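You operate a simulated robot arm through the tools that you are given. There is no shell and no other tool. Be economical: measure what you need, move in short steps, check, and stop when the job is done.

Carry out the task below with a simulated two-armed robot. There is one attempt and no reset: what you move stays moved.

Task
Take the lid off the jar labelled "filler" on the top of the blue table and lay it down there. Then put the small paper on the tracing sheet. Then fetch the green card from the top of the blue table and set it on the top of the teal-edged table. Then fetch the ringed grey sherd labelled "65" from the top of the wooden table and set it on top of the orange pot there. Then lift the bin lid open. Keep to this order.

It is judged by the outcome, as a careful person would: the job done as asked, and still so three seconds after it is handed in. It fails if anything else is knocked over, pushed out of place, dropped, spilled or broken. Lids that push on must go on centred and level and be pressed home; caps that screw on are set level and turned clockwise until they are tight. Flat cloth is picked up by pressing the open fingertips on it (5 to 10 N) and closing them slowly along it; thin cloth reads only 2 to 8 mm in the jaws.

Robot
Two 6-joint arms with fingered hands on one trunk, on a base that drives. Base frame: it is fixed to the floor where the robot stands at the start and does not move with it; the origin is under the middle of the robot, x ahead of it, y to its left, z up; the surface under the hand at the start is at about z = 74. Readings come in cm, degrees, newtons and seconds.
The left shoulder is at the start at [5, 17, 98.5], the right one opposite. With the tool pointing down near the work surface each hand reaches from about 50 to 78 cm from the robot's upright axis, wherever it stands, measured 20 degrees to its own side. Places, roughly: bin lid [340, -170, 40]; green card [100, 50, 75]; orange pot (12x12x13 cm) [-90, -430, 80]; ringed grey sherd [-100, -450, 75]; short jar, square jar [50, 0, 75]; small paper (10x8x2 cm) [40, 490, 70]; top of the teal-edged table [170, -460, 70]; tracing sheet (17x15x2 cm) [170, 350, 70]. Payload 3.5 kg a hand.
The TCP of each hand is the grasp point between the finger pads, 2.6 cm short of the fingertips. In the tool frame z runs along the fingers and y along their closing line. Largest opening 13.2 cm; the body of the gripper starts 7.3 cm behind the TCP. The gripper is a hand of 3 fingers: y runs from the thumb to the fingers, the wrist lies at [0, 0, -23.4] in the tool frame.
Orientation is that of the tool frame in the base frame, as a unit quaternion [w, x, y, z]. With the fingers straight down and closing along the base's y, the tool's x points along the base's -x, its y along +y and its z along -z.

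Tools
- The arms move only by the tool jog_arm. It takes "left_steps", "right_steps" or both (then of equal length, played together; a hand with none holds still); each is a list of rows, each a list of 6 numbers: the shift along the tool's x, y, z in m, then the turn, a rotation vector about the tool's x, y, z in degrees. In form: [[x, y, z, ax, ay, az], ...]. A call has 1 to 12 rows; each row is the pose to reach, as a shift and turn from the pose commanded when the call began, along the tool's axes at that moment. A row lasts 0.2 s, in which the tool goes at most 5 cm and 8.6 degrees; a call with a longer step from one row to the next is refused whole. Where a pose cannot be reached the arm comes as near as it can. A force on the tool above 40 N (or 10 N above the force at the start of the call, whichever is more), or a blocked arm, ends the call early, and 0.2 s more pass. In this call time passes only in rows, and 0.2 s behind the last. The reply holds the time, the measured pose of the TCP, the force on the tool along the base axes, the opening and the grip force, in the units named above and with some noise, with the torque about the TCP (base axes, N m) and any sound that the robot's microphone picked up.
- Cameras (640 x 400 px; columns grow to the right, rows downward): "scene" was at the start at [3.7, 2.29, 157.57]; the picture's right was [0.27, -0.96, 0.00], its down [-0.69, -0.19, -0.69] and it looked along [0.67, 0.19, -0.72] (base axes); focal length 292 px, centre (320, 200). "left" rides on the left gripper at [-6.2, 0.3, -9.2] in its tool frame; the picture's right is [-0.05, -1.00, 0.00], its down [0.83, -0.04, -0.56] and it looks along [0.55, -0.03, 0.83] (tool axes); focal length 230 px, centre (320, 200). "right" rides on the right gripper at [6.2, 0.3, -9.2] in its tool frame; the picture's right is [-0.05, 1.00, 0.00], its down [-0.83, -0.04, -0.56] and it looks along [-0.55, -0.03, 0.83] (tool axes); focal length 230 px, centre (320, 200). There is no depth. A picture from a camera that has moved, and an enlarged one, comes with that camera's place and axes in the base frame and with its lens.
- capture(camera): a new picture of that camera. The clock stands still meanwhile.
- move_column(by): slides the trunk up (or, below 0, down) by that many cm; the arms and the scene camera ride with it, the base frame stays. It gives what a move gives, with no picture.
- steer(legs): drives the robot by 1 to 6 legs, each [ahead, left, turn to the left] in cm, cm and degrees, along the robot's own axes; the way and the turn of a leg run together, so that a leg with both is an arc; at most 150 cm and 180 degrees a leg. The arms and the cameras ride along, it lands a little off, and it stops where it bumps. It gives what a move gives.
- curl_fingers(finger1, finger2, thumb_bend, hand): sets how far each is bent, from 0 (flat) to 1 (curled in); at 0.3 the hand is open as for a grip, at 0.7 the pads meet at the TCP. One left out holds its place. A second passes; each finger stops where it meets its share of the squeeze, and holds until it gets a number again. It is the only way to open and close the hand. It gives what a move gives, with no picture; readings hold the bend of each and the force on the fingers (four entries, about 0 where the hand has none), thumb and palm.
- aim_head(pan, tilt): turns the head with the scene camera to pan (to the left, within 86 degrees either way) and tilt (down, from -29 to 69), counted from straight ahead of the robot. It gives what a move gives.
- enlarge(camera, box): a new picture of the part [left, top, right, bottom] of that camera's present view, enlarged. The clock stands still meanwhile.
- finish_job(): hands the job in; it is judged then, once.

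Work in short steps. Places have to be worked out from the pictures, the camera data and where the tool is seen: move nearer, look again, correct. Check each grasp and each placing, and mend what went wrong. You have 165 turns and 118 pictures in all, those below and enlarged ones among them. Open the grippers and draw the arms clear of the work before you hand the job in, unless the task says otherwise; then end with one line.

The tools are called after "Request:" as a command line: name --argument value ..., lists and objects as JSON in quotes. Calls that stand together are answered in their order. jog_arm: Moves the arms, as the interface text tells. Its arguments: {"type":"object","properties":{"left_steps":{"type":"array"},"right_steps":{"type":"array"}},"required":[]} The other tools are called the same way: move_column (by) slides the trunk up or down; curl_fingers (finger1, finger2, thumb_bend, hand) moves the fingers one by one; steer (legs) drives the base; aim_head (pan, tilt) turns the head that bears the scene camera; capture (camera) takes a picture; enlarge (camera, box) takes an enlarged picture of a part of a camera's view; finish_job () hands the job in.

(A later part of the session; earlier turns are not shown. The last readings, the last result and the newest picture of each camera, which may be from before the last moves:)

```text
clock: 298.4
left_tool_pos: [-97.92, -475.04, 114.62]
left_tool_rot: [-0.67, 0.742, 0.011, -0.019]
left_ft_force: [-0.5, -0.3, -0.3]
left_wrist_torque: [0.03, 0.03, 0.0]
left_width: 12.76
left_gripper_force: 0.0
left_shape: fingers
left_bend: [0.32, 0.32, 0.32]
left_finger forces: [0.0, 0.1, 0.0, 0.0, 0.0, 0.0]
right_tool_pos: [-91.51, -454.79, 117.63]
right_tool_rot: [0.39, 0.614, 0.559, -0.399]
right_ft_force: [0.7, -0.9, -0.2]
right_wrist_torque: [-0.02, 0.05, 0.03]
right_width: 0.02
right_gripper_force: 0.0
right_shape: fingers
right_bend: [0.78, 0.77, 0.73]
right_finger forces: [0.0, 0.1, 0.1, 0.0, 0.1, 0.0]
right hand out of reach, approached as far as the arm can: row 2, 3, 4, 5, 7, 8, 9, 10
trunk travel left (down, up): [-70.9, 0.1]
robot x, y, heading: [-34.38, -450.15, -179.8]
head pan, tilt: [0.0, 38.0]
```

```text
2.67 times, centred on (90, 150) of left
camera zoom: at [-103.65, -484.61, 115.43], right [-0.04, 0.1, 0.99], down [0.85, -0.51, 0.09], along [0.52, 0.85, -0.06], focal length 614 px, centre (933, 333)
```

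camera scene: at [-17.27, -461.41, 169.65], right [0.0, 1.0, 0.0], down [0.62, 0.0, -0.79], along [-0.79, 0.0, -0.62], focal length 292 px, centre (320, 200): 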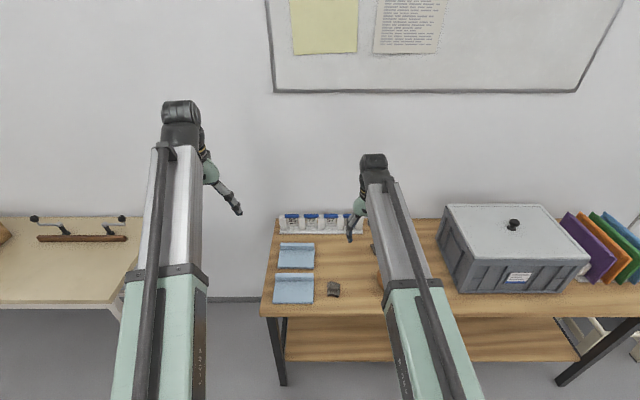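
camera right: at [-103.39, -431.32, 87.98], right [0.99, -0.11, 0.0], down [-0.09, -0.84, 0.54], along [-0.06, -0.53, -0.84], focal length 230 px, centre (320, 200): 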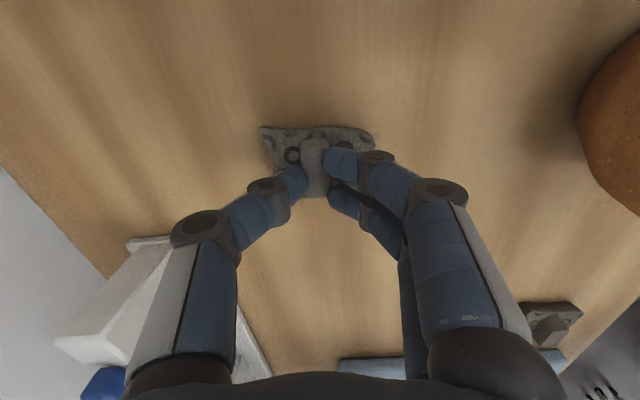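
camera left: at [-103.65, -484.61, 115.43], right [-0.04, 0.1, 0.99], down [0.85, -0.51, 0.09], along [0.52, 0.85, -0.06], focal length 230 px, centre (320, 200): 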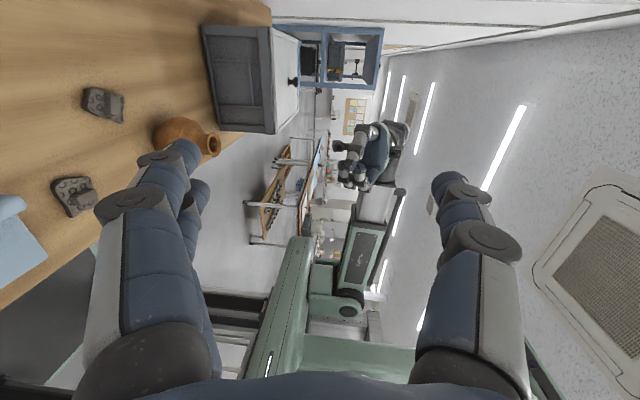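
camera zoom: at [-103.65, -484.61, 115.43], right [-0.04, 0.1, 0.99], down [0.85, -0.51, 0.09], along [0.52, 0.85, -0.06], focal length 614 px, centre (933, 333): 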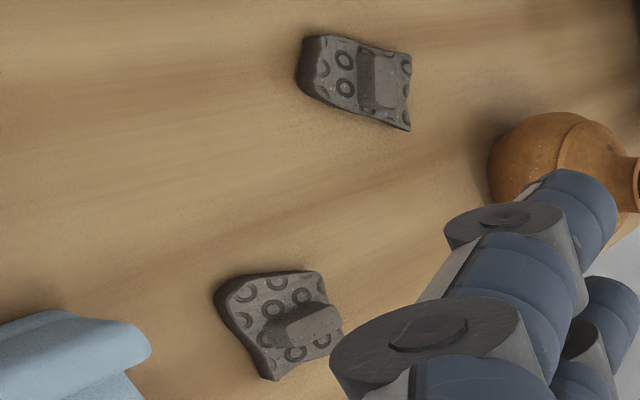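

It is intact, lying lug up at (-96,-447) with the lug turned about 30°. I bring the right hand upright again, open it and turn it to suit.

Request:
jog_arm --right_steps '[[0, 0, 0, 0, 8, 0], [0, 0, 0, 0, 16, 0], [0, 0, 0, 0, 24, 0], [0, 0, 0, 0, 32, 0], [0, 0, 0, 0, 40, 0], [0, 0, 0, 0, 48, 0], [0, 0, 0, 0, 56, 0], [0, 0, 0, 0, 64, 0], [0, 0, 0, 0, 70, 0]]'

Request:
jog_arm --right_steps '[[0, 0, 0, 0, 0, 8], [0, 0, 0, 0, 0, 16], [0, 0, 0, 0, 0, 24], [0, 0, 0, 0, 0, 32], [0, 0, 0, 0, 0, 40], [0, 0, 0, 0, 0, 48], [0, 0, 0, 0, 0, 56], [0, 0, 0, 0, 0, 64], [0, 0, 0, 0, 0, 72], [0, 0, 0, 0, 0, 80], [0, 0, 0, 0, 0, 88], [0, 0, 0, 0, 0, 96]]'

Request:
curl_fingers --hand "right" --finger1 0.45 --finger2 0.45 --thumb_bend 0.45

```text
clock: 300.4
left_tool_pos: [-97.93, -475.14, 114.61]
left_tool_rot: [-0.67, 0.742, 0.011, -0.019]
left_ft_force: [-0.9, 0.4, -0.8]
left_wrist_torque: [-0.02, 0.01, -0.02]
left_width: 12.79
left_gripper_force: 0.1
left_shape: fingers
left_bend: [0.32, 0.32, 0.32]
left_finger forces: [0.0, 0.0, 0.1, 0.0, 0.0, 0.0]
right_tool_pos: [-91.62, -454.79, 117.78]
right_tool_rot: [-0.01, 0.727, 0.686, 0.008]
right_ft_force: [0.1, 0.0, 0.2]
right_wrist_torque: [0.01, 0.01, -0.02]
right_width: 0.01
right_gripper_force: 0.0
right_shape: fingers
right_bend: [0.78, 0.77, 0.73]
right_finger forces: [0.0, 0.0, 0.0, 0.0, 0.0, 0.1]
trunk travel left (down, up): [-70.9, 0.1]
robot x, y, heading: [-34.56, -450.22, -180.1]
head pan, tilt: [0.0, 38.0]
```

```text
clock: 303.0
left_tool_pos: [-97.91, -475.14, 114.64]
left_tool_rot: [-0.671, 0.741, 0.01, -0.019]
left_ft_force: [0.2, 0.3, -0.8]
left_wrist_torque: [-0.01, -0.02, -0.02]
left_width: 12.78
left_gripper_force: 0.0
left_shape: fingers
left_bend: [0.32, 0.32, 0.32]
left_finger forces: [0.0, 0.1, 0.0, 0.0, 0.0, 0.0]
right_tool_pos: [-91.61, -455.02, 117.75]
right_tool_rot: [-0.01, 0.997, -0.082, -0.002]
right_ft_force: [1.1, 0.6, 0.2]
right_wrist_torque: [0.03, 0.01, -0.01]
right_width: 0.0
right_gripper_force: 0.0
right_shape: fingers
right_bend: [0.78, 0.77, 0.73]
right_finger forces: [0.1, 0.1, 0.1, 0.0, 0.0, 0.0]
trunk travel left (down, up): [-70.9, 0.1]
robot x, y, heading: [-34.86, -450.11, -179.6]
head pan, tilt: [0.0, 38.0]
```

```text
clock: 304.0
left_tool_pos: [-97.86, -475.12, 114.68]
left_tool_rot: [-0.67, 0.742, 0.012, -0.02]
left_ft_force: [0.3, -0.3, -0.3]
left_wrist_torque: [0.02, 0.02, -0.03]
left_width: 12.76
left_gripper_force: 0.1
left_shape: fingers
left_bend: [0.32, 0.32, 0.32]
left_finger forces: [0.1, 0.1, 0.0, 0.0, 0.0, 0.0]
right_tool_pos: [-91.51, -454.79, 117.81]
right_tool_rot: [-0.012, 0.997, -0.081, -0.001]
right_ft_force: [0.5, -0.5, -0.4]
right_wrist_torque: [0.01, 0.01, 0.05]
right_width: 8.41
right_gripper_force: 0.1
right_shape: fingers
right_bend: [0.45, 0.45, 0.45]
right_finger forces: [0.1, 0.1, 0.1, 0.1, 0.1, 0.0]
trunk travel left (down, up): [-70.9, 0.1]
robot x, y, heading: [-35.18, -450.25, -179.8]
head pan, tilt: [0.0, 38.0]
```

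Request:
jog_arm --right_steps '[[-0.014, -0.018, 0.02, 0, 0, 7], [-0.028, -0.037, 0.05, 0, 0, 14], [-0.042, -0.055, 0.09, 0, 0, 22], [-0.056, -0.074, 0.13, 0, 0, 22], [-0.056, -0.074, 0.17, 0, 0, 22], [-0.056, -0.074, 0.2, 0, 0, 22]]'

Request:
capture --camera "right"

```text
clock: 305.4
left_tool_pos: [-97.99, -475.12, 114.72]
left_tool_rot: [-0.67, 0.742, 0.011, -0.019]
left_ft_force: [0.2, 0.0, -0.6]
left_wrist_torque: [0.01, 0.0, 0.02]
left_width: 12.76
left_gripper_force: 0.0
left_shape: fingers
left_bend: [0.32, 0.32, 0.32]
left_finger forces: [0.0, 0.0, 0.0, 0.1, 0.0, 0.1]
right_tool_pos: [-95.99, -446.03, 97.84]
right_tool_rot: [-0.011, 0.963, -0.27, -0.005]
right_ft_force: [-0.2, 0.0, 0.8]
right_wrist_torque: [-0.01, -0.02, -0.01]
right_width: 8.41
right_gripper_force: 0.0
right_shape: fingers
right_bend: [0.45, 0.45, 0.45]
right_finger forces: [0.0, 0.0, 0.0, 0.0, 0.1, 0.0]
trunk travel left (down, up): [-70.9, 0.1]
robot x, y, heading: [-34.79, -450.27, -180.2]
head pan, tilt: [0.0, 38.0]
```

```text
11 pictures are left
camera right: at [-90.96, -449.64, 106.87], right [-0.56, -0.83, -0.02], down [-0.69, 0.46, 0.57], along [-0.46, 0.33, -0.82], focal length 230 px, centre (320, 200)
```

right: 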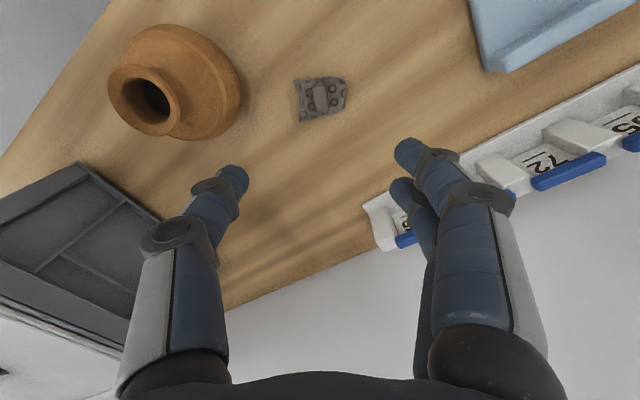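

The lug is centred and aligned with the grip. I lower around it and close firmly.

Request:
move_column --by -17

Request:
jog_arm --right_steps '[[-0.003, 0, 0.012, 0, 0, 0], [-0.003, 0, 0.0235, 0, 0, 0]]'

Request:
curl_fingers --hand "right" --finger1 0.72 --finger2 0.72 --thumb_bend 0.7

Request:
curl_fingers --hand "right" --finger1 0.88 --finger2 0.88 --thumb_bend 0.85

```text
clock: 307.3
left_tool_pos: [-98.05, -475.04, 97.67]
left_tool_rot: [-0.67, 0.742, 0.012, -0.019]
left_ft_force: [-0.3, -0.4, 0.7]
left_wrist_torque: [0.03, -0.05, -0.01]
left_width: 12.79
left_gripper_force: 0.0
left_shape: fingers
left_bend: [0.32, 0.32, 0.32]
left_finger forces: [0.0, 0.1, 0.0, 0.1, 0.0, 0.1]
right_tool_pos: [-96.07, -446.09, 80.84]
right_tool_rot: [-0.011, 0.963, -0.27, -0.004]
right_ft_force: [-1.5, -1.6, 0.2]
right_wrist_torque: [-0.05, -0.04, 0.03]
right_width: 8.41
right_gripper_force: 0.0
right_shape: fingers
right_bend: [0.45, 0.45, 0.45]
right_finger forces: [0.1, 0.0, 0.1, 0.1, 0.0, 0.1]
trunk travel left (down, up): [-53.9, 17.1]
robot x, y, heading: [-34.36, -450.04, -179.9]
head pan, tilt: [0.0, 38.0]
```

```text
clock: 307.9
left_tool_pos: [-97.88, -475.05, 97.76]
left_tool_rot: [-0.67, 0.742, 0.012, -0.019]
left_ft_force: [0.2, -0.6, 0.6]
left_wrist_torque: [-0.04, 0.04, -0.01]
left_width: 12.78
left_gripper_force: 0.0
left_shape: fingers
left_bend: [0.32, 0.32, 0.32]
left_finger forces: [0.0, 0.1, 0.0, 0.0, 0.0, 0.0]
right_tool_pos: [-96.25, -445.9, 78.47]
right_tool_rot: [-0.011, 0.963, -0.269, -0.004]
right_ft_force: [0.5, 0.7, -0.2]
right_wrist_torque: [0.0, 0.02, -0.03]
right_width: 8.41
right_gripper_force: 0.0
right_shape: fingers
right_bend: [0.45, 0.45, 0.45]
right_finger forces: [0.0, 0.0, 0.0, 0.0, 0.0, 0.1]
trunk travel left (down, up): [-53.9, 17.1]
robot x, y, heading: [-35.07, -450.18, -179.9]
head pan, tilt: [0.0, 38.0]
```

```text
clock: 308.9
left_tool_pos: [-97.9, -475.14, 97.68]
left_tool_rot: [-0.67, 0.742, 0.011, -0.019]
left_ft_force: [-0.5, 0.2, 0.1]
left_wrist_torque: [-0.01, -0.03, 0.02]
left_width: 12.78
left_gripper_force: 0.1
left_shape: fingers
left_bend: [0.32, 0.32, 0.32]
left_finger forces: [0.0, 0.0, 0.0, 0.0, 0.0, 0.0]
right_tool_pos: [-96.32, -445.84, 78.46]
right_tool_rot: [-0.011, 0.963, -0.27, -0.004]
right_ft_force: [0.0, -0.2, 0.4]
right_wrist_torque: [0.0, 0.02, 0.03]
right_width: 1.31
right_gripper_force: 3.5
right_shape: fingers
right_bend: [0.7, 0.72, 0.68]
right_finger forces: [3.3, 0.8, 0.0, 0.0, 4.2, 0.0]
trunk travel left (down, up): [-53.9, 17.1]
robot x, y, heading: [-34.55, -450.1, -179.9]
head pan, tilt: [0.0, 38.0]
```

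```text
clock: 309.9
left_tool_pos: [-97.94, -475.01, 97.68]
left_tool_rot: [-0.67, 0.742, 0.011, -0.018]
left_ft_force: [0.3, -1.0, -0.4]
left_wrist_torque: [-0.02, -0.01, 0.0]
left_width: 12.8
left_gripper_force: 0.0
left_shape: fingers
left_bend: [0.32, 0.32, 0.32]
left_finger forces: [0.0, 0.1, 0.0, 0.0, 0.0, 0.0]
right_tool_pos: [-96.27, -445.86, 78.55]
right_tool_rot: [-0.011, 0.963, -0.27, -0.005]
right_ft_force: [0.5, -0.4, 3.2]
right_wrist_torque: [-0.07, -0.01, 0.03]
right_width: 0.8
right_gripper_force: 18.6
right_shape: fingers
right_bend: [0.73, 0.85, 0.74]
right_finger forces: [14.4, 0.0, 0.0, 0.0, 22.9, 0.0]
trunk travel left (down, up): [-53.9, 17.1]
robot x, y, heading: [-34.37, -449.83, -180.2]
head pan, tilt: [0.0, 38.0]
```

The second finger missed the lug's end, so I open, shift 9 mm toward the first finger's side and close again.

Request:
curl_fingers --hand "right" --finger1 0.55 --finger2 0.55 --thumb_bend 0.55

Request:
jog_arm --right_steps '[[0.01, 0, 0, 0, 0, 0]]'

Request:
curl_fingers --hand "right" --finger1 0.74 --finger2 0.74 --thumb_bend 0.72

Request:
curl_fingers --hand "right" --finger1 0.84 --finger2 0.84 --thumb_bend 0.82

Request:
capture --camera "right"

```text
clock: 310.9
left_tool_pos: [-97.89, -475.17, 97.71]
left_tool_rot: [-0.671, 0.741, 0.011, -0.02]
left_ft_force: [0.2, 0.3, -0.2]
left_wrist_torque: [0.0, -0.01, 0.01]
left_width: 12.79
left_gripper_force: 0.1
left_shape: fingers
left_bend: [0.32, 0.32, 0.32]
left_finger forces: [0.0, 0.1, 0.0, 0.0, 0.1, 0.0]
right_tool_pos: [-96.19, -445.82, 78.52]
right_tool_rot: [-0.011, 0.963, -0.27, -0.004]
right_ft_force: [0.1, 0.7, 3.0]
right_wrist_torque: [-0.1, -0.02, 0.01]
right_width: 4.82
right_gripper_force: 1.9
right_shape: fingers
right_bend: [0.57, 0.55, 0.55]
right_finger forces: [2.9, 0.0, 0.0, 0.2, 0.0, 0.0]
trunk travel left (down, up): [-53.9, 17.1]
robot x, y, heading: [-34.69, -450.27, -180.1]
head pan, tilt: [0.0, 38.0]
```

```text
clock: 311.3
left_tool_pos: [-97.89, -475.06, 97.66]
left_tool_rot: [-0.671, 0.741, 0.011, -0.019]
left_ft_force: [-0.2, 0.3, 0.2]
left_wrist_torque: [-0.02, -0.01, -0.01]
left_width: 12.81
left_gripper_force: 0.0
left_shape: fingers
left_bend: [0.32, 0.32, 0.32]
left_finger forces: [0.1, 0.0, 0.0, 0.0, 0.1, 0.1]
right_tool_pos: [-95.45, -446.56, 78.52]
right_tool_rot: [-0.01, 0.963, -0.27, -0.004]
right_ft_force: [-1.6, 0.6, 4.2]
right_wrist_torque: [-0.2, 0.02, -0.04]
right_width: 5.05
right_gripper_force: 2.9
right_shape: fingers
right_bend: [0.56, 0.55, 0.55]
right_finger forces: [5.0, 0.0, 0.1, 0.1, 0.1, 0.0]
trunk travel left (down, up): [-53.9, 17.1]
robot x, y, heading: [-34.73, -450.07, -179.8]
head pan, tilt: [0.0, 38.0]
```

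```text
clock: 312.3
left_tool_pos: [-97.93, -475.2, 97.77]
left_tool_rot: [-0.671, 0.742, 0.011, -0.019]
left_ft_force: [0.5, -0.4, 0.2]
left_wrist_torque: [-0.01, 0.0, -0.03]
left_width: 12.79
left_gripper_force: 0.0
left_shape: fingers
left_bend: [0.32, 0.32, 0.32]
left_finger forces: [0.0, 0.0, 0.0, 0.0, 0.0, 0.0]
right_tool_pos: [-95.4, -446.48, 78.4]
right_tool_rot: [-0.011, 0.963, -0.271, -0.004]
right_ft_force: [0.1, 1.1, 0.2]
right_wrist_torque: [-0.01, -0.04, 0.0]
right_width: 1.23
right_gripper_force: 6.9
right_shape: fingers
right_bend: [0.72, 0.73, 0.68]
right_finger forces: [4.3, 3.6, 0.1, 0.1, 6.0, 0.0]
trunk travel left (down, up): [-53.9, 17.1]
robot x, y, heading: [-34.48, -450.09, -179.7]
head pan, tilt: [0.0, 38.0]
```

```text
clock: 313.3
left_tool_pos: [-97.85, -475.13, 97.83]
left_tool_rot: [-0.67, 0.742, 0.011, -0.019]
left_ft_force: [0.4, -0.5, -0.8]
left_wrist_torque: [0.04, 0.05, -0.01]
left_width: 12.8
left_gripper_force: 0.0
left_shape: fingers
left_bend: [0.32, 0.32, 0.32]
left_finger forces: [0.1, 0.0, 0.0, 0.1, 0.0, 0.1]
right_tool_pos: [-95.4, -446.53, 78.49]
right_tool_rot: [-0.011, 0.963, -0.27, -0.004]
right_ft_force: [0.2, 0.3, 4.7]
right_wrist_torque: [-0.06, 0.02, 0.0]
right_width: 1.1
right_gripper_force: 17.5
right_shape: fingers
right_bend: [0.74, 0.83, 0.72]
right_finger forces: [16.5, 0.0, 0.0, 0.1, 18.6, 0.0]
trunk travel left (down, up): [-53.9, 17.1]
robot x, y, heading: [-34.83, -449.88, -179.8]
head pan, tilt: [0.0, 38.0]
```

```text
10 pictures are left
camera right: at [-90.33, -450.05, 87.64], right [-0.56, -0.83, -0.02], down [-0.69, 0.46, 0.57], along [-0.46, 0.33, -0.82], focal length 230 px, centre (320, 200)
```

right: 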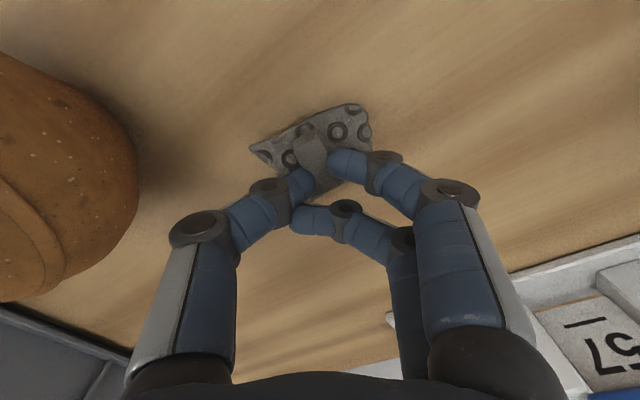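

The piece turned about 24° as I squeezed because the lug sat off-centre. I open, raise, recentre by 15 mm and −24°, then lower and grip more gently.

Request:
curl_fingers --hand "right" --finger1 0.5 --finger2 0.5 --thumb_bend 0.5

Request:
jog_arm --right_steps '[[0, 0, -0.02, 0, 0, 0], [0.008, -0.002, -0.02, 0, 0, -8], [0.015, -0.004, -0.02, 0, 0, -16], [0.015, -0.004, -0.02, 0, 0, -24]]'

Request:
capture --camera "right"

```text
clock: 314.3
left_tool_pos: [-97.81, -475.04, 97.79]
left_tool_rot: [-0.67, 0.742, 0.011, -0.019]
left_ft_force: [0.8, 0.0, 0.0]
left_wrist_torque: [-0.01, 0.01, 0.01]
left_width: 12.77
left_gripper_force: 0.0
left_shape: fingers
left_bend: [0.32, 0.32, 0.32]
left_finger forces: [0.1, 0.1, 0.0, 0.1, 0.0, 0.0]
right_tool_pos: [-95.41, -446.48, 78.54]
right_tool_rot: [-0.01, 0.963, -0.271, -0.004]
right_ft_force: [0.4, 5.1, 12.1]
right_wrist_torque: [0.04, 0.13, -0.01]
right_width: 6.72
right_gripper_force: 6.2
right_shape: fingers
right_bend: [0.5, 0.77, 0.5]
right_finger forces: [0.0, 13.2, 0.0, 0.0, 0.0, 0.0]
trunk travel left (down, up): [-53.9, 17.1]
robot x, y, heading: [-34.27, -450.2, -179.6]
head pan, tilt: [0.0, 38.0]
```

```text
clock: 315.3
left_tool_pos: [-97.91, -475.13, 97.73]
left_tool_rot: [-0.67, 0.742, 0.01, -0.019]
left_ft_force: [-1.4, -0.8, -0.1]
left_wrist_torque: [0.01, 0.02, -0.01]
left_width: 12.81
left_gripper_force: 0.1
left_shape: fingers
left_bend: [0.32, 0.32, 0.32]
left_finger forces: [0.0, 0.1, 0.0, 0.0, 0.0, 0.0]
right_tool_pos: [-93.79, -446.71, 80.39]
right_tool_rot: [-0.011, 0.998, -0.063, 0.0]
right_ft_force: [-0.7, 0.4, 0.0]
right_wrist_torque: [-0.02, 0.0, -0.01]
right_width: 6.83
right_gripper_force: 0.1
right_shape: fingers
right_bend: [0.5, 0.5, 0.5]
right_finger forces: [0.1, 0.0, 0.0, 0.0, 0.0, 0.1]
trunk travel left (down, up): [-53.9, 17.1]
robot x, y, heading: [-34.0, -450.11, -179.5]
head pan, tilt: [0.0, 38.0]
```

```text
9 pictures are left
camera right: at [-87.84, -448.1, 89.57], right [-0.18, -0.98, -0.02], down [-0.82, 0.13, 0.56], along [-0.55, 0.12, -0.83], focal length 230 px, centre (320, 200)
```

right: 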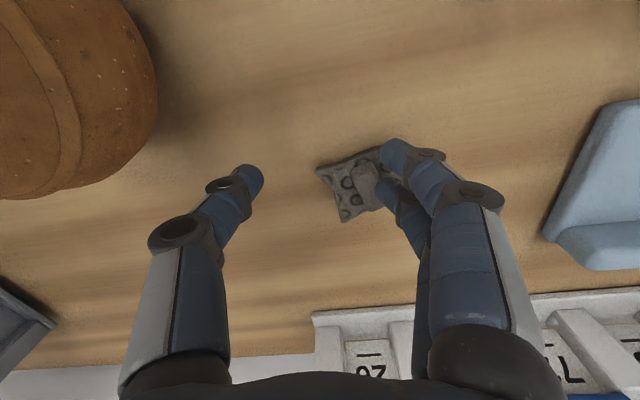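

The piece was dragged a little; its lug is now near (-95.6,-449.4), turned about 20° more. I raise, recentre, turn −20°, lower and close gently.

Request:
curl_fingers --hand "right" --finger1 0.44 --finger2 0.44 --thumb_bend 0.44

Request:
jog_arm --right_steps '[[0, 0, -0.025, 0, 0, 0], [-0.007, 0.015, -0.025, 0, 0, -7], [-0.0145, 0.029, -0.025, 0, 0, -14], [-0.0145, 0.029, -0.025, 0, 0, -20], [-0.0145, 0.029, 0.0, 0, 0, -20], [-0.0145, 0.029, 0.019, 0, 0, -20]]'

Request:
capture --camera "right"

```text
clock: 316.3
left_tool_pos: [-98.02, -475.06, 97.75]
left_tool_rot: [-0.67, 0.742, 0.01, -0.02]
left_ft_force: [0.4, 0.5, 0.0]
left_wrist_torque: [0.02, 0.0, 0.02]
left_width: 12.77
left_gripper_force: 0.0
left_shape: fingers
left_bend: [0.32, 0.32, 0.32]
left_finger forces: [0.1, 0.0, 0.0, 0.1, 0.0, 0.0]
right_tool_pos: [-93.89, -446.96, 80.43]
right_tool_rot: [-0.012, 0.998, -0.064, -0.002]
right_ft_force: [-0.5, -0.4, 0.2]
right_wrist_torque: [0.01, 0.0, 0.01]
right_width: 8.72
right_gripper_force: 0.1
right_shape: fingers
right_bend: [0.44, 0.44, 0.44]
right_finger forces: [0.0, 0.1, 0.1, 0.1, 0.1, 0.0]
trunk travel left (down, up): [-53.9, 17.1]
robot x, y, heading: [-34.83, -450.1, -180.0]
head pan, tilt: [0.0, 38.0]
```

```text
clock: 317.7
left_tool_pos: [-97.88, -475.06, 97.67]
left_tool_rot: [-0.67, 0.742, 0.011, -0.019]
left_ft_force: [0.1, -0.2, 0.3]
left_wrist_torque: [-0.01, 0.02, 0.0]
left_width: 12.77
left_gripper_force: 0.1
left_shape: fingers
left_bend: [0.32, 0.32, 0.32]
left_finger forces: [0.1, 0.1, 0.0, 0.0, 0.1, 0.0]
right_tool_pos: [-95.92, -449.55, 78.58]
right_tool_rot: [-0.012, 0.994, 0.111, 0.0]
right_ft_force: [0.9, -0.3, 0.6]
right_wrist_torque: [0.01, 0.01, -0.01]
right_width: 8.75
right_gripper_force: 0.0
right_shape: fingers
right_bend: [0.44, 0.44, 0.44]
right_finger forces: [0.0, 0.0, 0.0, 0.0, 0.0, 0.0]
trunk travel left (down, up): [-53.9, 17.1]
robot x, y, heading: [-34.58, -450.01, -180.1]
head pan, tilt: [0.0, 38.0]
```

```text
8 pictures are left
camera right: at [-89.83, -448.63, 87.81], right [0.17, -0.99, -0.02], down [-0.82, -0.15, 0.55], along [-0.55, -0.08, -0.83], focal length 230 px, centre (320, 200)
```

right: 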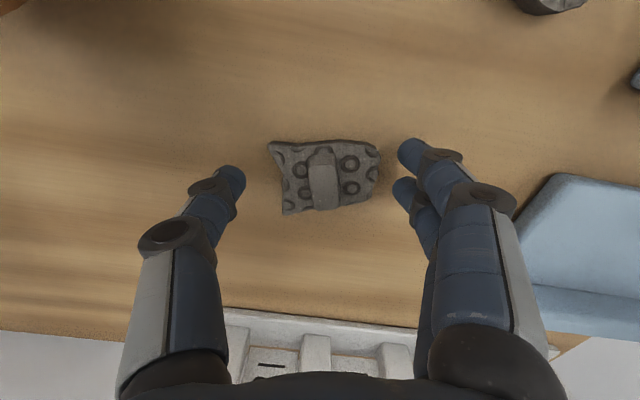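

The lug is now aligned and centred between all three fingers. I close gently and lift.

Request:
curl_fingers --hand "right" --finger1 0.73 --finger2 0.73 --thumb_bend 0.71

Request:
curl_fingers --hand "right" --finger1 0.82 --finger2 0.82 --thumb_bend 0.8

Request:
jog_arm --right_steps '[[0, 0, -0.01, 0, 0, 0], [0, 0, -0.02, 0, 0, 0], [0, 0, -0.03, 0, 0, 0]]'

```text
clock: 318.7
left_tool_pos: [-97.77, -475.04, 97.68]
left_tool_rot: [-0.671, 0.741, 0.011, -0.02]
left_ft_force: [-0.8, 0.2, -0.4]
left_wrist_torque: [0.01, 0.01, 0.01]
left_width: 12.79
left_gripper_force: 0.1
left_shape: fingers
left_bend: [0.32, 0.32, 0.32]
left_finger forces: [0.1, 0.0, 0.1, 0.0, 0.0, 0.0]
right_tool_pos: [-95.88, -449.49, 78.6]
right_tool_rot: [-0.011, 0.994, 0.111, 0.001]
right_ft_force: [0.7, 0.7, 0.8]
right_wrist_torque: [0.01, 0.02, 0.04]
right_width: 0.53
right_gripper_force: 3.5
right_shape: fingers
right_bend: [0.73, 0.71, 0.69]
right_finger forces: [0.0, 3.4, 0.0, 0.0, 3.7, 0.1]
trunk travel left (down, up): [-53.9, 17.1]
robot x, y, heading: [-34.64, -450.47, -180.0]
head pan, tilt: [0.0, 38.0]
```

```text
clock: 319.7
left_tool_pos: [-97.94, -475.0, 97.63]
left_tool_rot: [-0.671, 0.741, 0.011, -0.019]
left_ft_force: [0.5, 0.5, 0.0]
left_wrist_torque: [-0.01, 0.0, 0.0]
left_width: 12.78
left_gripper_force: 0.0
left_shape: fingers
left_bend: [0.32, 0.32, 0.32]
left_finger forces: [0.0, 0.0, 0.0, 0.1, 0.1, 0.0]
right_tool_pos: [-95.95, -449.53, 78.61]
right_tool_rot: [-0.011, 0.994, 0.111, 0.0]
right_ft_force: [-0.1, 0.8, 4.0]
right_wrist_torque: [0.01, 0.05, -0.01]
right_width: 0.05
right_gripper_force: 14.8
right_shape: fingers
right_bend: [0.8, 0.73, 0.73]
right_finger forces: [0.1, 10.7, 0.0, 0.0, 18.1, 0.0]
trunk travel left (down, up): [-53.9, 17.1]
robot x, y, heading: [-34.91, -450.32, -180.0]
head pan, tilt: [0.0, 38.0]
```

```text
clock: 320.5
left_tool_pos: [-97.93, -474.98, 97.67]
left_tool_rot: [-0.671, 0.741, 0.011, -0.02]
left_ft_force: [0.3, 0.3, -0.6]
left_wrist_torque: [-0.02, 0.0, 0.01]
left_width: 12.79
left_gripper_force: 0.0
left_shape: fingers
left_bend: [0.32, 0.32, 0.32]
left_finger forces: [0.0, 0.1, 0.1, 0.1, 0.0, 0.0]
right_tool_pos: [-95.83, -449.65, 81.45]
right_tool_rot: [-0.011, 0.994, 0.111, 0.0]
right_ft_force: [-0.1, -0.4, -1.0]
right_wrist_torque: [-0.04, -0.01, -0.05]
right_width: 0.06
right_gripper_force: 14.0
right_shape: fingers
right_bend: [0.8, 0.73, 0.73]
right_finger forces: [0.0, 9.8, 0.1, 0.0, 17.3, 0.0]
trunk travel left (down, up): [-53.9, 17.1]
robot x, y, heading: [-34.88, -450.24, -179.8]
head pan, tilt: [0.0, 38.0]
```

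This time the first finger missed, so the lug lies about 8 mm the other way. I set down, open, shift back and check.

Request:
jog_arm --right_steps '[[0, 0, 0.015, 0, 0, 0], [0, 0, 0.029, 0, 0, 0]]'

Request:
curl_fingers --hand "right" --finger1 0.6 --finger2 0.64 --thumb_bend 0.62

Request:
jog_arm --right_steps '[[0, 0, -0.015, 0, 0, 0], [0, 0, -0.03, 0, 0, 0]]'

Request:
curl_fingers --hand "right" --finger1 0.44 --finger2 0.44 --thumb_bend 0.44

Request:
capture --camera "right"

```text
clock: 321.1
left_tool_pos: [-97.9, -475.02, 97.68]
left_tool_rot: [-0.67, 0.742, 0.011, -0.019]
left_ft_force: [0.4, 0.4, -0.1]
left_wrist_torque: [0.01, -0.02, -0.02]
left_width: 12.79
left_gripper_force: 0.0
left_shape: fingers
left_bend: [0.32, 0.32, 0.32]
left_finger forces: [0.0, 0.0, 0.0, 0.1, 0.0, 0.1]
right_tool_pos: [-95.79, -449.59, 78.83]
right_tool_rot: [-0.011, 0.994, 0.111, 0.0]
right_ft_force: [-2.1, 1.8, 11.4]
right_wrist_torque: [0.1, 0.06, -0.01]
right_width: 0.0
right_gripper_force: 14.0
right_shape: fingers
right_bend: [0.81, 0.76, 0.75]
right_finger forces: [0.1, 0.0, 0.0, 0.0, 27.8, 0.0]
trunk travel left (down, up): [-53.9, 17.1]
robot x, y, heading: [-34.47, -450.25, -179.8]
head pan, tilt: [0.0, 38.0]
```

```text
clock: 322.1
left_tool_pos: [-97.79, -475.1, 97.81]
left_tool_rot: [-0.67, 0.742, 0.011, -0.02]
left_ft_force: [0.3, 0.7, -1.0]
left_wrist_torque: [-0.01, -0.05, 0.02]
left_width: 12.78
left_gripper_force: 0.1
left_shape: fingers
left_bend: [0.32, 0.32, 0.32]
left_finger forces: [0.1, 0.0, 0.0, 0.1, 0.0, 0.0]
right_tool_pos: [-95.77, -449.58, 78.82]
right_tool_rot: [-0.011, 0.994, 0.111, -0.001]
right_ft_force: [-7.2, -0.3, 35.3]
right_wrist_torque: [0.15, 0.21, 0.02]
right_width: 1.65
right_gripper_force: 17.6
right_shape: fingers
right_bend: [0.6, 0.64, 0.72]
right_finger forces: [0.0, 0.0, 0.0, 0.1, 35.4, 0.0]
trunk travel left (down, up): [-53.9, 17.1]
robot x, y, heading: [-34.74, -450.17, -179.8]
head pan, tilt: [0.0, 38.0]
```

```text
clock: 322.7
left_tool_pos: [-97.98, -475.12, 97.67]
left_tool_rot: [-0.671, 0.742, 0.011, -0.019]
left_ft_force: [-0.2, -0.1, 0.2]
left_wrist_torque: [0.01, -0.01, -0.01]
left_width: 12.79
left_gripper_force: 0.0
left_shape: fingers
left_bend: [0.32, 0.32, 0.32]
left_finger forces: [0.1, 0.1, 0.1, 0.1, 0.1, 0.0]
right_tool_pos: [-95.77, -449.65, 81.56]
right_tool_rot: [-0.011, 0.994, 0.11, 0.002]
right_ft_force: [-0.3, 0.5, -1.1]
right_wrist_torque: [0.02, 0.02, -0.04]
right_width: 3.09
right_gripper_force: 0.1
right_shape: fingers
right_bend: [0.6, 0.64, 0.62]
right_finger forces: [0.1, 0.0, 0.0, 0.1, 0.0, 0.0]
trunk travel left (down, up): [-53.9, 17.1]
robot x, y, heading: [-34.2, -450.33, -179.8]
head pan, tilt: [0.0, 38.0]
```

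```text
clock: 323.7
left_tool_pos: [-97.93, -475.14, 97.71]
left_tool_rot: [-0.67, 0.742, 0.01, -0.019]
left_ft_force: [-0.3, -0.5, 0.5]
left_wrist_torque: [0.03, 0.0, -0.02]
left_width: 12.78
left_gripper_force: 0.1
left_shape: fingers
left_bend: [0.32, 0.32, 0.32]
left_finger forces: [0.0, 0.0, 0.1, 0.0, 0.0, 0.0]
right_tool_pos: [-95.84, -449.63, 81.59]
right_tool_rot: [-0.011, 0.994, 0.111, 0.0]
right_ft_force: [0.4, 0.6, 0.1]
right_wrist_torque: [0.01, -0.02, -0.01]
right_width: 8.7
right_gripper_force: 0.0
right_shape: fingers
right_bend: [0.44, 0.44, 0.44]
right_finger forces: [0.0, 0.0, 0.0, 0.1, 0.0, 0.1]
trunk travel left (down, up): [-53.9, 17.1]
robot x, y, heading: [-34.31, -450.12, -179.9]
head pan, tilt: [0.0, 38.0]
```

```text
7 pictures are left
camera right: at [-89.78, -448.76, 90.85], right [0.17, -0.99, -0.02], down [-0.82, -0.15, 0.55], along [-0.55, -0.07, -0.83], focal length 230 px, centre (320, 200)
```

right: 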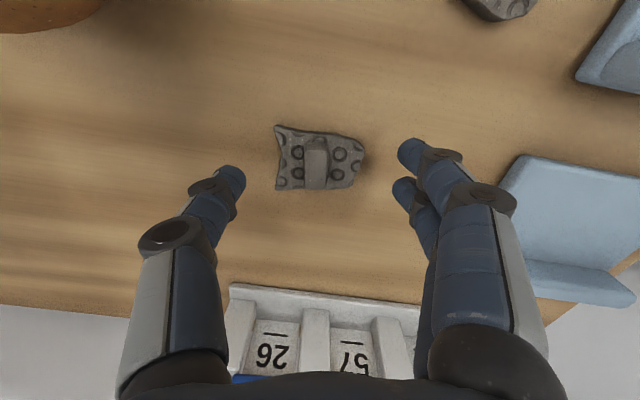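

The lug is aligned again. I shift 9 mm so it meets both fingers, grip and lift straight up; then the left camera, lower down, can see the underside without tilting anything.

Request:
jog_arm --right_steps '[[-0.008, -0.005, 0.015, 0, 0, 0], [-0.008, -0.005, 0.031, 0, 0, 0]]'

Request:
curl_fingers --hand "right" --finger1 0.73 --finger2 0.73 --thumb_bend 0.7

```text
clock: 324.3
left_tool_pos: [-97.89, -475.1, 97.63]
left_tool_rot: [-0.67, 0.742, 0.011, -0.019]
left_ft_force: [-0.2, 0.6, 0.1]
left_wrist_torque: [-0.02, 0.04, 0.01]
left_width: 12.78
left_gripper_force: 0.0
left_shape: fingers
left_bend: [0.32, 0.32, 0.32]
left_finger forces: [0.0, 0.0, 0.0, 0.0, 0.1, 0.0]
right_tool_pos: [-96.65, -449.36, 78.53]
right_tool_rot: [-0.012, 0.994, 0.111, 0.0]
right_ft_force: [0.4, -1.0, 0.1]
right_wrist_torque: [0.02, 0.01, -0.01]
right_width: 8.73
right_gripper_force: 0.1
right_shape: fingers
right_bend: [0.44, 0.44, 0.44]
right_finger forces: [0.1, 0.1, 0.1, 0.0, 0.0, 0.1]
trunk travel left (down, up): [-53.9, 17.1]
robot x, y, heading: [-34.56, -449.98, -179.9]
head pan, tilt: [0.0, 38.0]
```

```text
clock: 325.3
left_tool_pos: [-97.88, -475.12, 97.64]
left_tool_rot: [-0.67, 0.742, 0.01, -0.019]
left_ft_force: [0.4, -0.3, 0.7]
left_wrist_torque: [0.03, -0.06, -0.03]
left_width: 12.79
left_gripper_force: 0.1
left_shape: fingers
left_bend: [0.32, 0.32, 0.32]
left_finger forces: [0.0, 0.0, 0.0, 0.0, 0.1, 0.1]
right_tool_pos: [-96.73, -449.43, 78.45]
right_tool_rot: [-0.011, 0.994, 0.111, 0.001]
right_ft_force: [0.1, -0.1, 2.4]
right_wrist_torque: [0.04, 0.01, -0.01]
right_width: 1.65
right_gripper_force: 8.6
right_shape: fingers
right_bend: [0.7, 0.71, 0.68]
right_finger forces: [4.6, 3.7, 0.0, 0.0, 9.5, 0.0]
trunk travel left (down, up): [-53.9, 17.1]
robot x, y, heading: [-34.55, -450.17, -179.9]
head pan, tilt: [0.0, 38.0]
```

All three fingers bear evenly now. I firm slightly and lift straight up in gentle steps while the left hand goes 8 cm down.

Request:
curl_fingers --hand "right" --finger1 0.77 --finger2 0.77 --thumb_bend 0.73

Request:
jog_arm --right_steps '[[0, 0, -0.01, 0, 0, 0], [0, 0, -0.025, 0, 0, 0], [0, 0, -0.05, 0, 0, 0], [0, 0, -0.08, 0, 0, 0], [0, 0, -0.11, 0, 0, 0], [0, 0, -0.14, 0, 0, 0], [0, 0, -0.17, 0, 0, 0], [0, 0, -0.2, 0, 0, 0], [0, 0, -0.23, 0, 0, 0], [0, 0, -0.26, 0, 0, 0], [0, 0, -0.29, 0, 0, 0], [0, 0, -0.32, 0, 0, 0]]' --left_steps '[[0, 0, 0, 0, 0, 0], [0, 0, 0, 0, 0, 0], [0, 0.02, 0, 0, 0, 0], [0, 0.04, 0, 0, 0, 0], [0, 0.06, 0, 0, 0, 0], [0, 0.08, 0, 0, 0, 0], [0, 0.08, 0, 0, 0, 0], [0, 0.08, 0, 0, 0, 0], [0, 0.08, 0, 0, 0, 0], [0, 0.08, 0, 0, 0, 0], [0, 0.08, 0, 0, 0, 0], [0, 0.08, 0, 0, 0, 0]]'

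```text
clock: 326.3
left_tool_pos: [-97.89, -475.0, 97.58]
left_tool_rot: [-0.671, 0.741, 0.011, -0.019]
left_ft_force: [-0.5, -0.3, 1.0]
left_wrist_torque: [0.0, -0.04, -0.03]
left_width: 12.8
left_gripper_force: 0.0
left_shape: fingers
left_bend: [0.32, 0.32, 0.32]
left_finger forces: [0.0, 0.0, 0.0, 0.0, 0.0, 0.0]
right_tool_pos: [-96.6, -449.27, 78.59]
right_tool_rot: [-0.012, 0.994, 0.111, 0.001]
right_ft_force: [1.1, -0.3, 2.5]
right_wrist_torque: [0.0, -0.03, -0.02]
right_width: 1.34
right_gripper_force: 13.0
right_shape: fingers
right_bend: [0.74, 0.74, 0.68]
right_finger forces: [9.5, 5.9, 0.0, 0.1, 11.7, 0.0]
trunk travel left (down, up): [-53.9, 17.1]
robot x, y, heading: [-34.59, -450.25, -179.7]
head pan, tilt: [0.0, 38.0]
```

```text
clock: 328.9
left_tool_pos: [-98.06, -475.87, 89.67]
left_tool_rot: [-0.67, 0.742, 0.011, -0.019]
left_ft_force: [-0.2, 0.7, 0.0]
left_wrist_torque: [0.01, 0.02, -0.01]
left_width: 12.76
left_gripper_force: 0.1
left_shape: fingers
left_bend: [0.32, 0.32, 0.32]
left_finger forces: [0.0, 0.0, 0.1, 0.0, 0.0, 0.0]
right_tool_pos: [-96.56, -450.15, 110.18]
right_tool_rot: [-0.011, 0.994, 0.11, -0.003]
right_ft_force: [-0.5, 1.0, 0.0]
right_wrist_torque: [0.04, -0.03, -0.02]
right_width: 1.33
right_gripper_force: 11.6
right_shape: fingers
right_bend: [0.74, 0.74, 0.68]
right_finger forces: [7.5, 5.5, 0.0, 0.0, 10.2, 0.0]
trunk travel left (down, up): [-53.9, 17.1]
robot x, y, heading: [-34.69, -449.96, -180.0]
head pan, tilt: [0.0, 38.0]
```

The piece is held at z=110. I raise it 6 cm more and zoom the left camera on its underside.

Request:
jog_arm --right_steps '[[0, 0, -0.03, 0, 0, 0], [0, 0, -0.06, 0, 0, 0]]'

Request:
enlarge --camera "left" --box '[430, 70, 560, 190]'

```text
clock: 329.5
left_tool_pos: [-98.2, -475.77, 89.67]
left_tool_rot: [-0.67, 0.742, 0.011, -0.019]
left_ft_force: [0.0, 0.8, -0.2]
left_wrist_torque: [0.02, 0.01, 0.04]
left_width: 12.77
left_gripper_force: 0.1
left_shape: fingers
left_bend: [0.32, 0.32, 0.32]
left_finger forces: [0.0, 0.0, 0.1, 0.0, 0.0, 0.1]
right_tool_pos: [-98.49, -450.8, 112.72]
right_tool_rot: [-0.009, 0.994, 0.111, -0.016]
right_ft_force: [-0.7, 0.0, -0.3]
right_wrist_torque: [-0.02, 0.01, 0.02]
right_width: 1.31
right_gripper_force: 11.9
right_shape: fingers
right_bend: [0.74, 0.74, 0.68]
right_finger forces: [7.5, 5.6, 0.1, 0.0, 10.1, 0.0]
right hand out of reach, approached as far as the arm can: row 1, 2
trunk travel left (down, up): [-53.9, 17.1]
robot x, y, heading: [-34.37, -450.23, -180.0]
head pan, tilt: [0.0, 38.0]
```

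```text
3.33 times, centred on (495, 130) of left
camera zoom: at [-103.78, -485.37, 90.36], right [-0.04, 0.1, 0.99], down [0.85, -0.51, 0.09], along [0.52, 0.85, -0.06], focal length 767 px, centre (-263, 433)
```

zoom: 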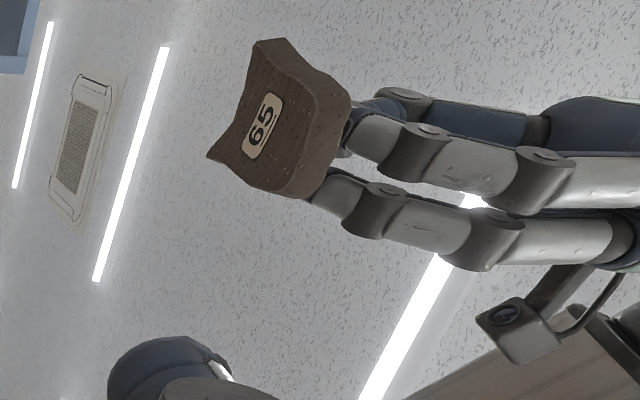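

It reads "65", the right piece. The pot's mouth is at (-85.7,-435.3), top z≈87. I back the base 8 cm for reach and carry the piece over the pot.

Request:
steer --legs '[[-8, 0, 0]]'

Request:
jog_arm --right_steps '[[0, 0, 0.02, 0, 0, 0], [0.02, -0.03, 0.04, 0, 0, 0], [0.035, -0.06, 0.05, 0, 0, 0], [0.05, -0.09, 0.06, 0, 0, 0], [0.065, -0.12, 0.06, 0, 0, 0], [0.075, -0.14, 0.06, 0, 0, 0]]'

```text
clock: 330.6
left_tool_pos: [-90.06, -475.76, 89.69]
left_tool_rot: [-0.67, 0.742, 0.011, -0.02]
left_ft_force: [0.0, -0.5, 0.0]
left_wrist_torque: [0.03, 0.0, 0.03]
left_width: 12.8
left_gripper_force: 0.0
left_shape: fingers
left_bend: [0.32, 0.32, 0.32]
left_finger forces: [0.1, 0.0, 0.0, 0.0, 0.0, 0.0]
right_tool_pos: [-90.32, -450.68, 112.78]
right_tool_rot: [-0.009, 0.994, 0.111, -0.016]
right_ft_force: [0.2, -0.3, 0.2]
right_wrist_torque: [0.0, 0.04, -0.02]
right_width: 1.32
right_gripper_force: 11.4
right_shape: fingers
right_bend: [0.74, 0.74, 0.68]
right_finger forces: [7.5, 5.4, 0.1, 0.1, 10.1, 0.0]
trunk travel left (down, up): [-53.9, 17.1]
robot x, y, heading: [-26.47, -450.13, -180.2]
head pan, tilt: [0.0, 38.0]
```

```text
clock: 332.0
left_tool_pos: [-90.19, -475.85, 89.58]
left_tool_rot: [-0.671, 0.741, 0.011, -0.019]
left_ft_force: [0.6, 0.3, 0.2]
left_wrist_torque: [-0.01, -0.03, 0.01]
left_width: 12.8
left_gripper_force: 0.0
left_shape: fingers
left_bend: [0.32, 0.32, 0.32]
left_finger forces: [0.0, 0.0, 0.0, 0.0, 0.1, 0.0]
right_tool_pos: [-86.44, -435.11, 106.8]
right_tool_rot: [-0.009, 0.994, 0.11, -0.015]
right_ft_force: [-0.2, 0.2, 0.5]
right_wrist_torque: [0.02, 0.0, -0.01]
right_width: 1.31
right_gripper_force: 11.3
right_shape: fingers
right_bend: [0.74, 0.74, 0.68]
right_finger forces: [6.9, 5.5, 0.0, 0.0, 9.7, 0.0]
trunk travel left (down, up): [-53.9, 17.1]
robot x, y, heading: [-26.9, -450.04, -180.0]
head pan, tilt: [0.0, 38.0]
```

I correct the slight tilt, lower to z≈96 and check the alignment over the mouth.

Request:
jog_arm --right_steps '[[0.002, 0.003, 0.035, 0, 1.7, 0], [0.002, 0.003, 0.07, 0, 1.7, 0], [0.002, 0.003, 0.105, 0, 1.7, 0]]'

Request:
capture --camera "right"

```text
clock: 332.8
left_tool_pos: [-90.15, -475.79, 89.6]
left_tool_rot: [-0.67, 0.742, 0.011, -0.02]
left_ft_force: [-0.4, -0.2, -0.4]
left_wrist_torque: [0.01, 0.0, 0.01]
left_width: 12.79
left_gripper_force: 0.1
left_shape: fingers
left_bend: [0.32, 0.32, 0.32]
left_finger forces: [0.0, 0.1, 0.0, 0.0, 0.0, 0.0]
right_tool_pos: [-86.74, -435.45, 96.22]
right_tool_rot: [-0.01, 0.994, 0.111, 0.0]
right_ft_force: [0.0, 0.7, -0.4]
right_wrist_torque: [0.01, -0.04, 0.03]
right_width: 1.31
right_gripper_force: 11.0
right_shape: fingers
right_bend: [0.74, 0.74, 0.68]
right_finger forces: [6.7, 5.4, 0.1, 0.0, 9.6, 0.0]
trunk travel left (down, up): [-53.9, 17.1]
robot x, y, heading: [-26.55, -450.4, -179.6]
head pan, tilt: [0.0, 38.0]
```

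```text
5 pictures are left
camera right: at [-80.61, -434.49, 105.4], right [0.17, -0.99, -0.02], down [-0.82, -0.15, 0.56], along [-0.55, -0.08, -0.83], focal length 230 px, centre (320, 200)
```

right: 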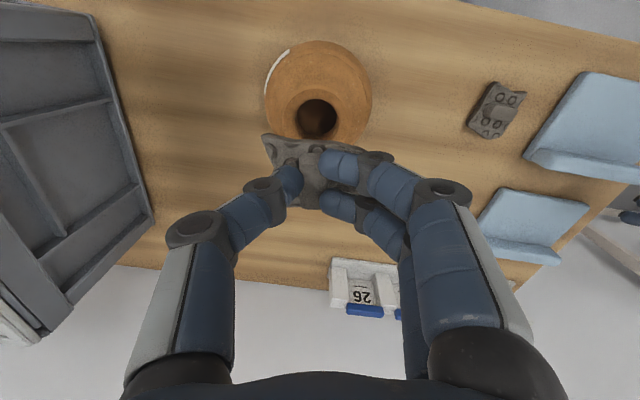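

The piece's centre is at about (-86.8,-435.4) and the mouth's at (-85.5,-435.0). I shift 1.3 cm and lower to just above contact.

Request:
jog_arm --right_steps '[[0.007, -0.001, 0, 0, 0, 0], [0.0137, -0.0015, 0.015, 0, 0, 0], [0.0137, -0.0015, 0.032, 0, 0, 0]]'

Request:
jog_arm --right_steps '[[0, 0, 0.003, 0, 0, 0], [0, 0, 0.006, 0, 0, 0]]'

```text
clock: 333.6
left_tool_pos: [-90.08, -475.85, 89.55]
left_tool_rot: [-0.67, 0.742, 0.011, -0.019]
left_ft_force: [0.5, -0.1, 0.6]
left_wrist_torque: [-0.02, 0.0, 0.0]
left_width: 12.79
left_gripper_force: 0.0
left_shape: fingers
left_bend: [0.32, 0.32, 0.32]
left_finger forces: [0.0, 0.0, 0.1, 0.1, 0.1, 0.0]
right_tool_pos: [-85.49, -434.82, 92.93]
right_tool_rot: [-0.01, 0.994, 0.111, -0.001]
right_ft_force: [0.5, -0.8, 0.3]
right_wrist_torque: [-0.02, 0.01, 0.0]
right_width: 1.31
right_gripper_force: 11.0
right_shape: fingers
right_bend: [0.74, 0.74, 0.68]
right_finger forces: [6.6, 5.3, 0.1, 0.1, 9.7, 0.0]
trunk travel left (down, up): [-53.9, 17.1]
robot x, y, heading: [-26.58, -450.28, -180.0]
head pan, tilt: [0.0, 38.0]
```

```text
clock: 334.2
left_tool_pos: [-90.1, -475.91, 89.52]
left_tool_rot: [-0.67, 0.742, 0.011, -0.019]
left_ft_force: [-0.2, 0.0, 0.4]
left_wrist_torque: [-0.01, 0.01, -0.04]
left_width: 12.77
left_gripper_force: 0.3
left_shape: fingers
left_bend: [0.32, 0.32, 0.32]
left_finger forces: [0.1, 0.0, 0.0, 0.0, 0.0, 0.0]
right_tool_pos: [-85.45, -435.02, 92.46]
right_tool_rot: [-0.01, 0.994, 0.111, -0.001]
right_ft_force: [0.0, 0.4, -0.6]
right_wrist_torque: [0.0, 0.05, -0.01]
right_width: 1.31
right_gripper_force: 10.5
right_shape: fingers
right_bend: [0.74, 0.74, 0.68]
right_finger forces: [6.7, 5.4, 0.0, 0.0, 9.6, 0.0]
trunk travel left (down, up): [-53.9, 17.1]
robot x, y, heading: [-26.93, -450.53, -179.9]
head pan, tilt: [0.0, 38.0]
```

No contact yet; I continue down in 2 mm steps.

Request:
jog_arm --right_steps '[[0, 0, 0.002, 0, 0, 0], [0, 0, 0.004, 0, 0, 0], [0, 0, 0.006, 0, 0, 0]]'

```text
clock: 335.0
left_tool_pos: [-90.11, -475.79, 89.59]
left_tool_rot: [-0.67, 0.742, 0.012, -0.019]
left_ft_force: [0.2, 0.4, -0.2]
left_wrist_torque: [-0.01, -0.01, -0.01]
left_width: 12.79
left_gripper_force: 0.0
left_shape: fingers
left_bend: [0.32, 0.32, 0.32]
left_finger forces: [0.0, 0.0, 0.1, 0.1, 0.1, 0.1]
right_tool_pos: [-85.33, -434.85, 91.84]
right_tool_rot: [-0.01, 0.994, 0.111, -0.001]
right_ft_force: [-0.2, 0.0, -1.3]
right_wrist_torque: [0.01, 0.01, 0.0]
right_width: 1.31
right_gripper_force: 10.8
right_shape: fingers
right_bend: [0.74, 0.74, 0.68]
right_finger forces: [6.7, 5.4, 0.1, 0.1, 9.6, 0.1]
trunk travel left (down, up): [-53.9, 17.1]
robot x, y, heading: [-26.6, -450.28, -179.9]
head pan, tilt: [0.0, 38.0]
```

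Request:
jog_arm --right_steps '[[0, 0, 0.002, 0, 0, 0], [0, 0, 0.004, 0, 0, 0]]'

```text
clock: 335.6
left_tool_pos: [-90.16, -475.91, 89.62]
left_tool_rot: [-0.67, 0.742, 0.01, -0.02]
left_ft_force: [0.0, 0.4, -0.5]
left_wrist_torque: [0.0, -0.01, -0.02]
left_width: 12.79
left_gripper_force: 0.1
left_shape: fingers
left_bend: [0.32, 0.32, 0.32]
left_finger forces: [0.0, 0.0, 0.1, 0.1, 0.1, 0.0]
right_tool_pos: [-85.24, -434.89, 91.56]
right_tool_rot: [-0.011, 0.994, 0.111, -0.002]
right_ft_force: [0.0, -0.5, -0.3]
right_wrist_torque: [-0.02, -0.01, 0.0]
right_width: 1.31
right_gripper_force: 11.0
right_shape: fingers
right_bend: [0.74, 0.74, 0.68]
right_finger forces: [6.7, 5.4, 0.1, 0.0, 9.6, 0.1]
trunk travel left (down, up): [-53.9, 17.1]
robot x, y, heading: [-26.8, -450.17, -179.9]
head pan, tilt: [0.0, 38.0]
```

Request:
jog_arm --right_steps '[[0, 0, 0.002, 0, 0, 0], [0, 0, 0.004, 0, 0, 0]]'

```text
clock: 336.2
left_tool_pos: [-90.21, -475.76, 89.6]
left_tool_rot: [-0.671, 0.742, 0.011, -0.019]
left_ft_force: [1.0, -0.1, 0.3]
left_wrist_torque: [-0.01, 0.0, -0.01]
left_width: 12.8
left_gripper_force: 0.0
left_shape: fingers
left_bend: [0.32, 0.32, 0.32]
left_finger forces: [0.0, 0.0, 0.0, 0.0, 0.0, 0.1]
right_tool_pos: [-85.32, -434.89, 91.13]
right_tool_rot: [-0.01, 0.994, 0.111, -0.001]
right_ft_force: [0.6, -0.2, 0.2]
right_wrist_torque: [0.04, 0.03, 0.0]
right_width: 1.31
right_gripper_force: 11.4
right_shape: fingers
right_bend: [0.74, 0.74, 0.68]
right_finger forces: [6.6, 5.7, 0.0, 0.0, 10.3, 0.0]
trunk travel left (down, up): [-53.9, 17.1]
robot x, y, heading: [-26.62, -450.32, -179.9]
head pan, tilt: [0.0, 38.0]
```

Request:
jog_arm --right_steps '[[0, 0, 0.002, 0, 0, 0]]'

```text
clock: 336.6
left_tool_pos: [-90.09, -475.81, 89.75]
left_tool_rot: [-0.67, 0.742, 0.01, -0.019]
left_ft_force: [-0.9, 0.2, -0.4]
left_wrist_torque: [-0.02, -0.01, 0.02]
left_width: 12.78
left_gripper_force: 0.0
left_shape: fingers
left_bend: [0.32, 0.32, 0.32]
left_finger forces: [0.1, 0.0, 0.0, 0.0, 0.0, 0.0]
right_tool_pos: [-85.28, -434.89, 91.08]
right_tool_rot: [-0.01, 0.994, 0.11, -0.002]
right_ft_force: [1.0, -0.5, 8.8]
right_wrist_torque: [0.01, 0.0, 0.01]
right_width: 1.31
right_gripper_force: 15.0
right_shape: fingers
right_bend: [0.74, 0.74, 0.68]
right_finger forces: [8.2, 7.4, 0.0, 0.1, 14.3, 0.0]
trunk travel left (down, up): [-53.9, 17.1]
robot x, y, heading: [-26.4, -450.15, -180.0]
head pan, tilt: [0.0, 38.0]
```

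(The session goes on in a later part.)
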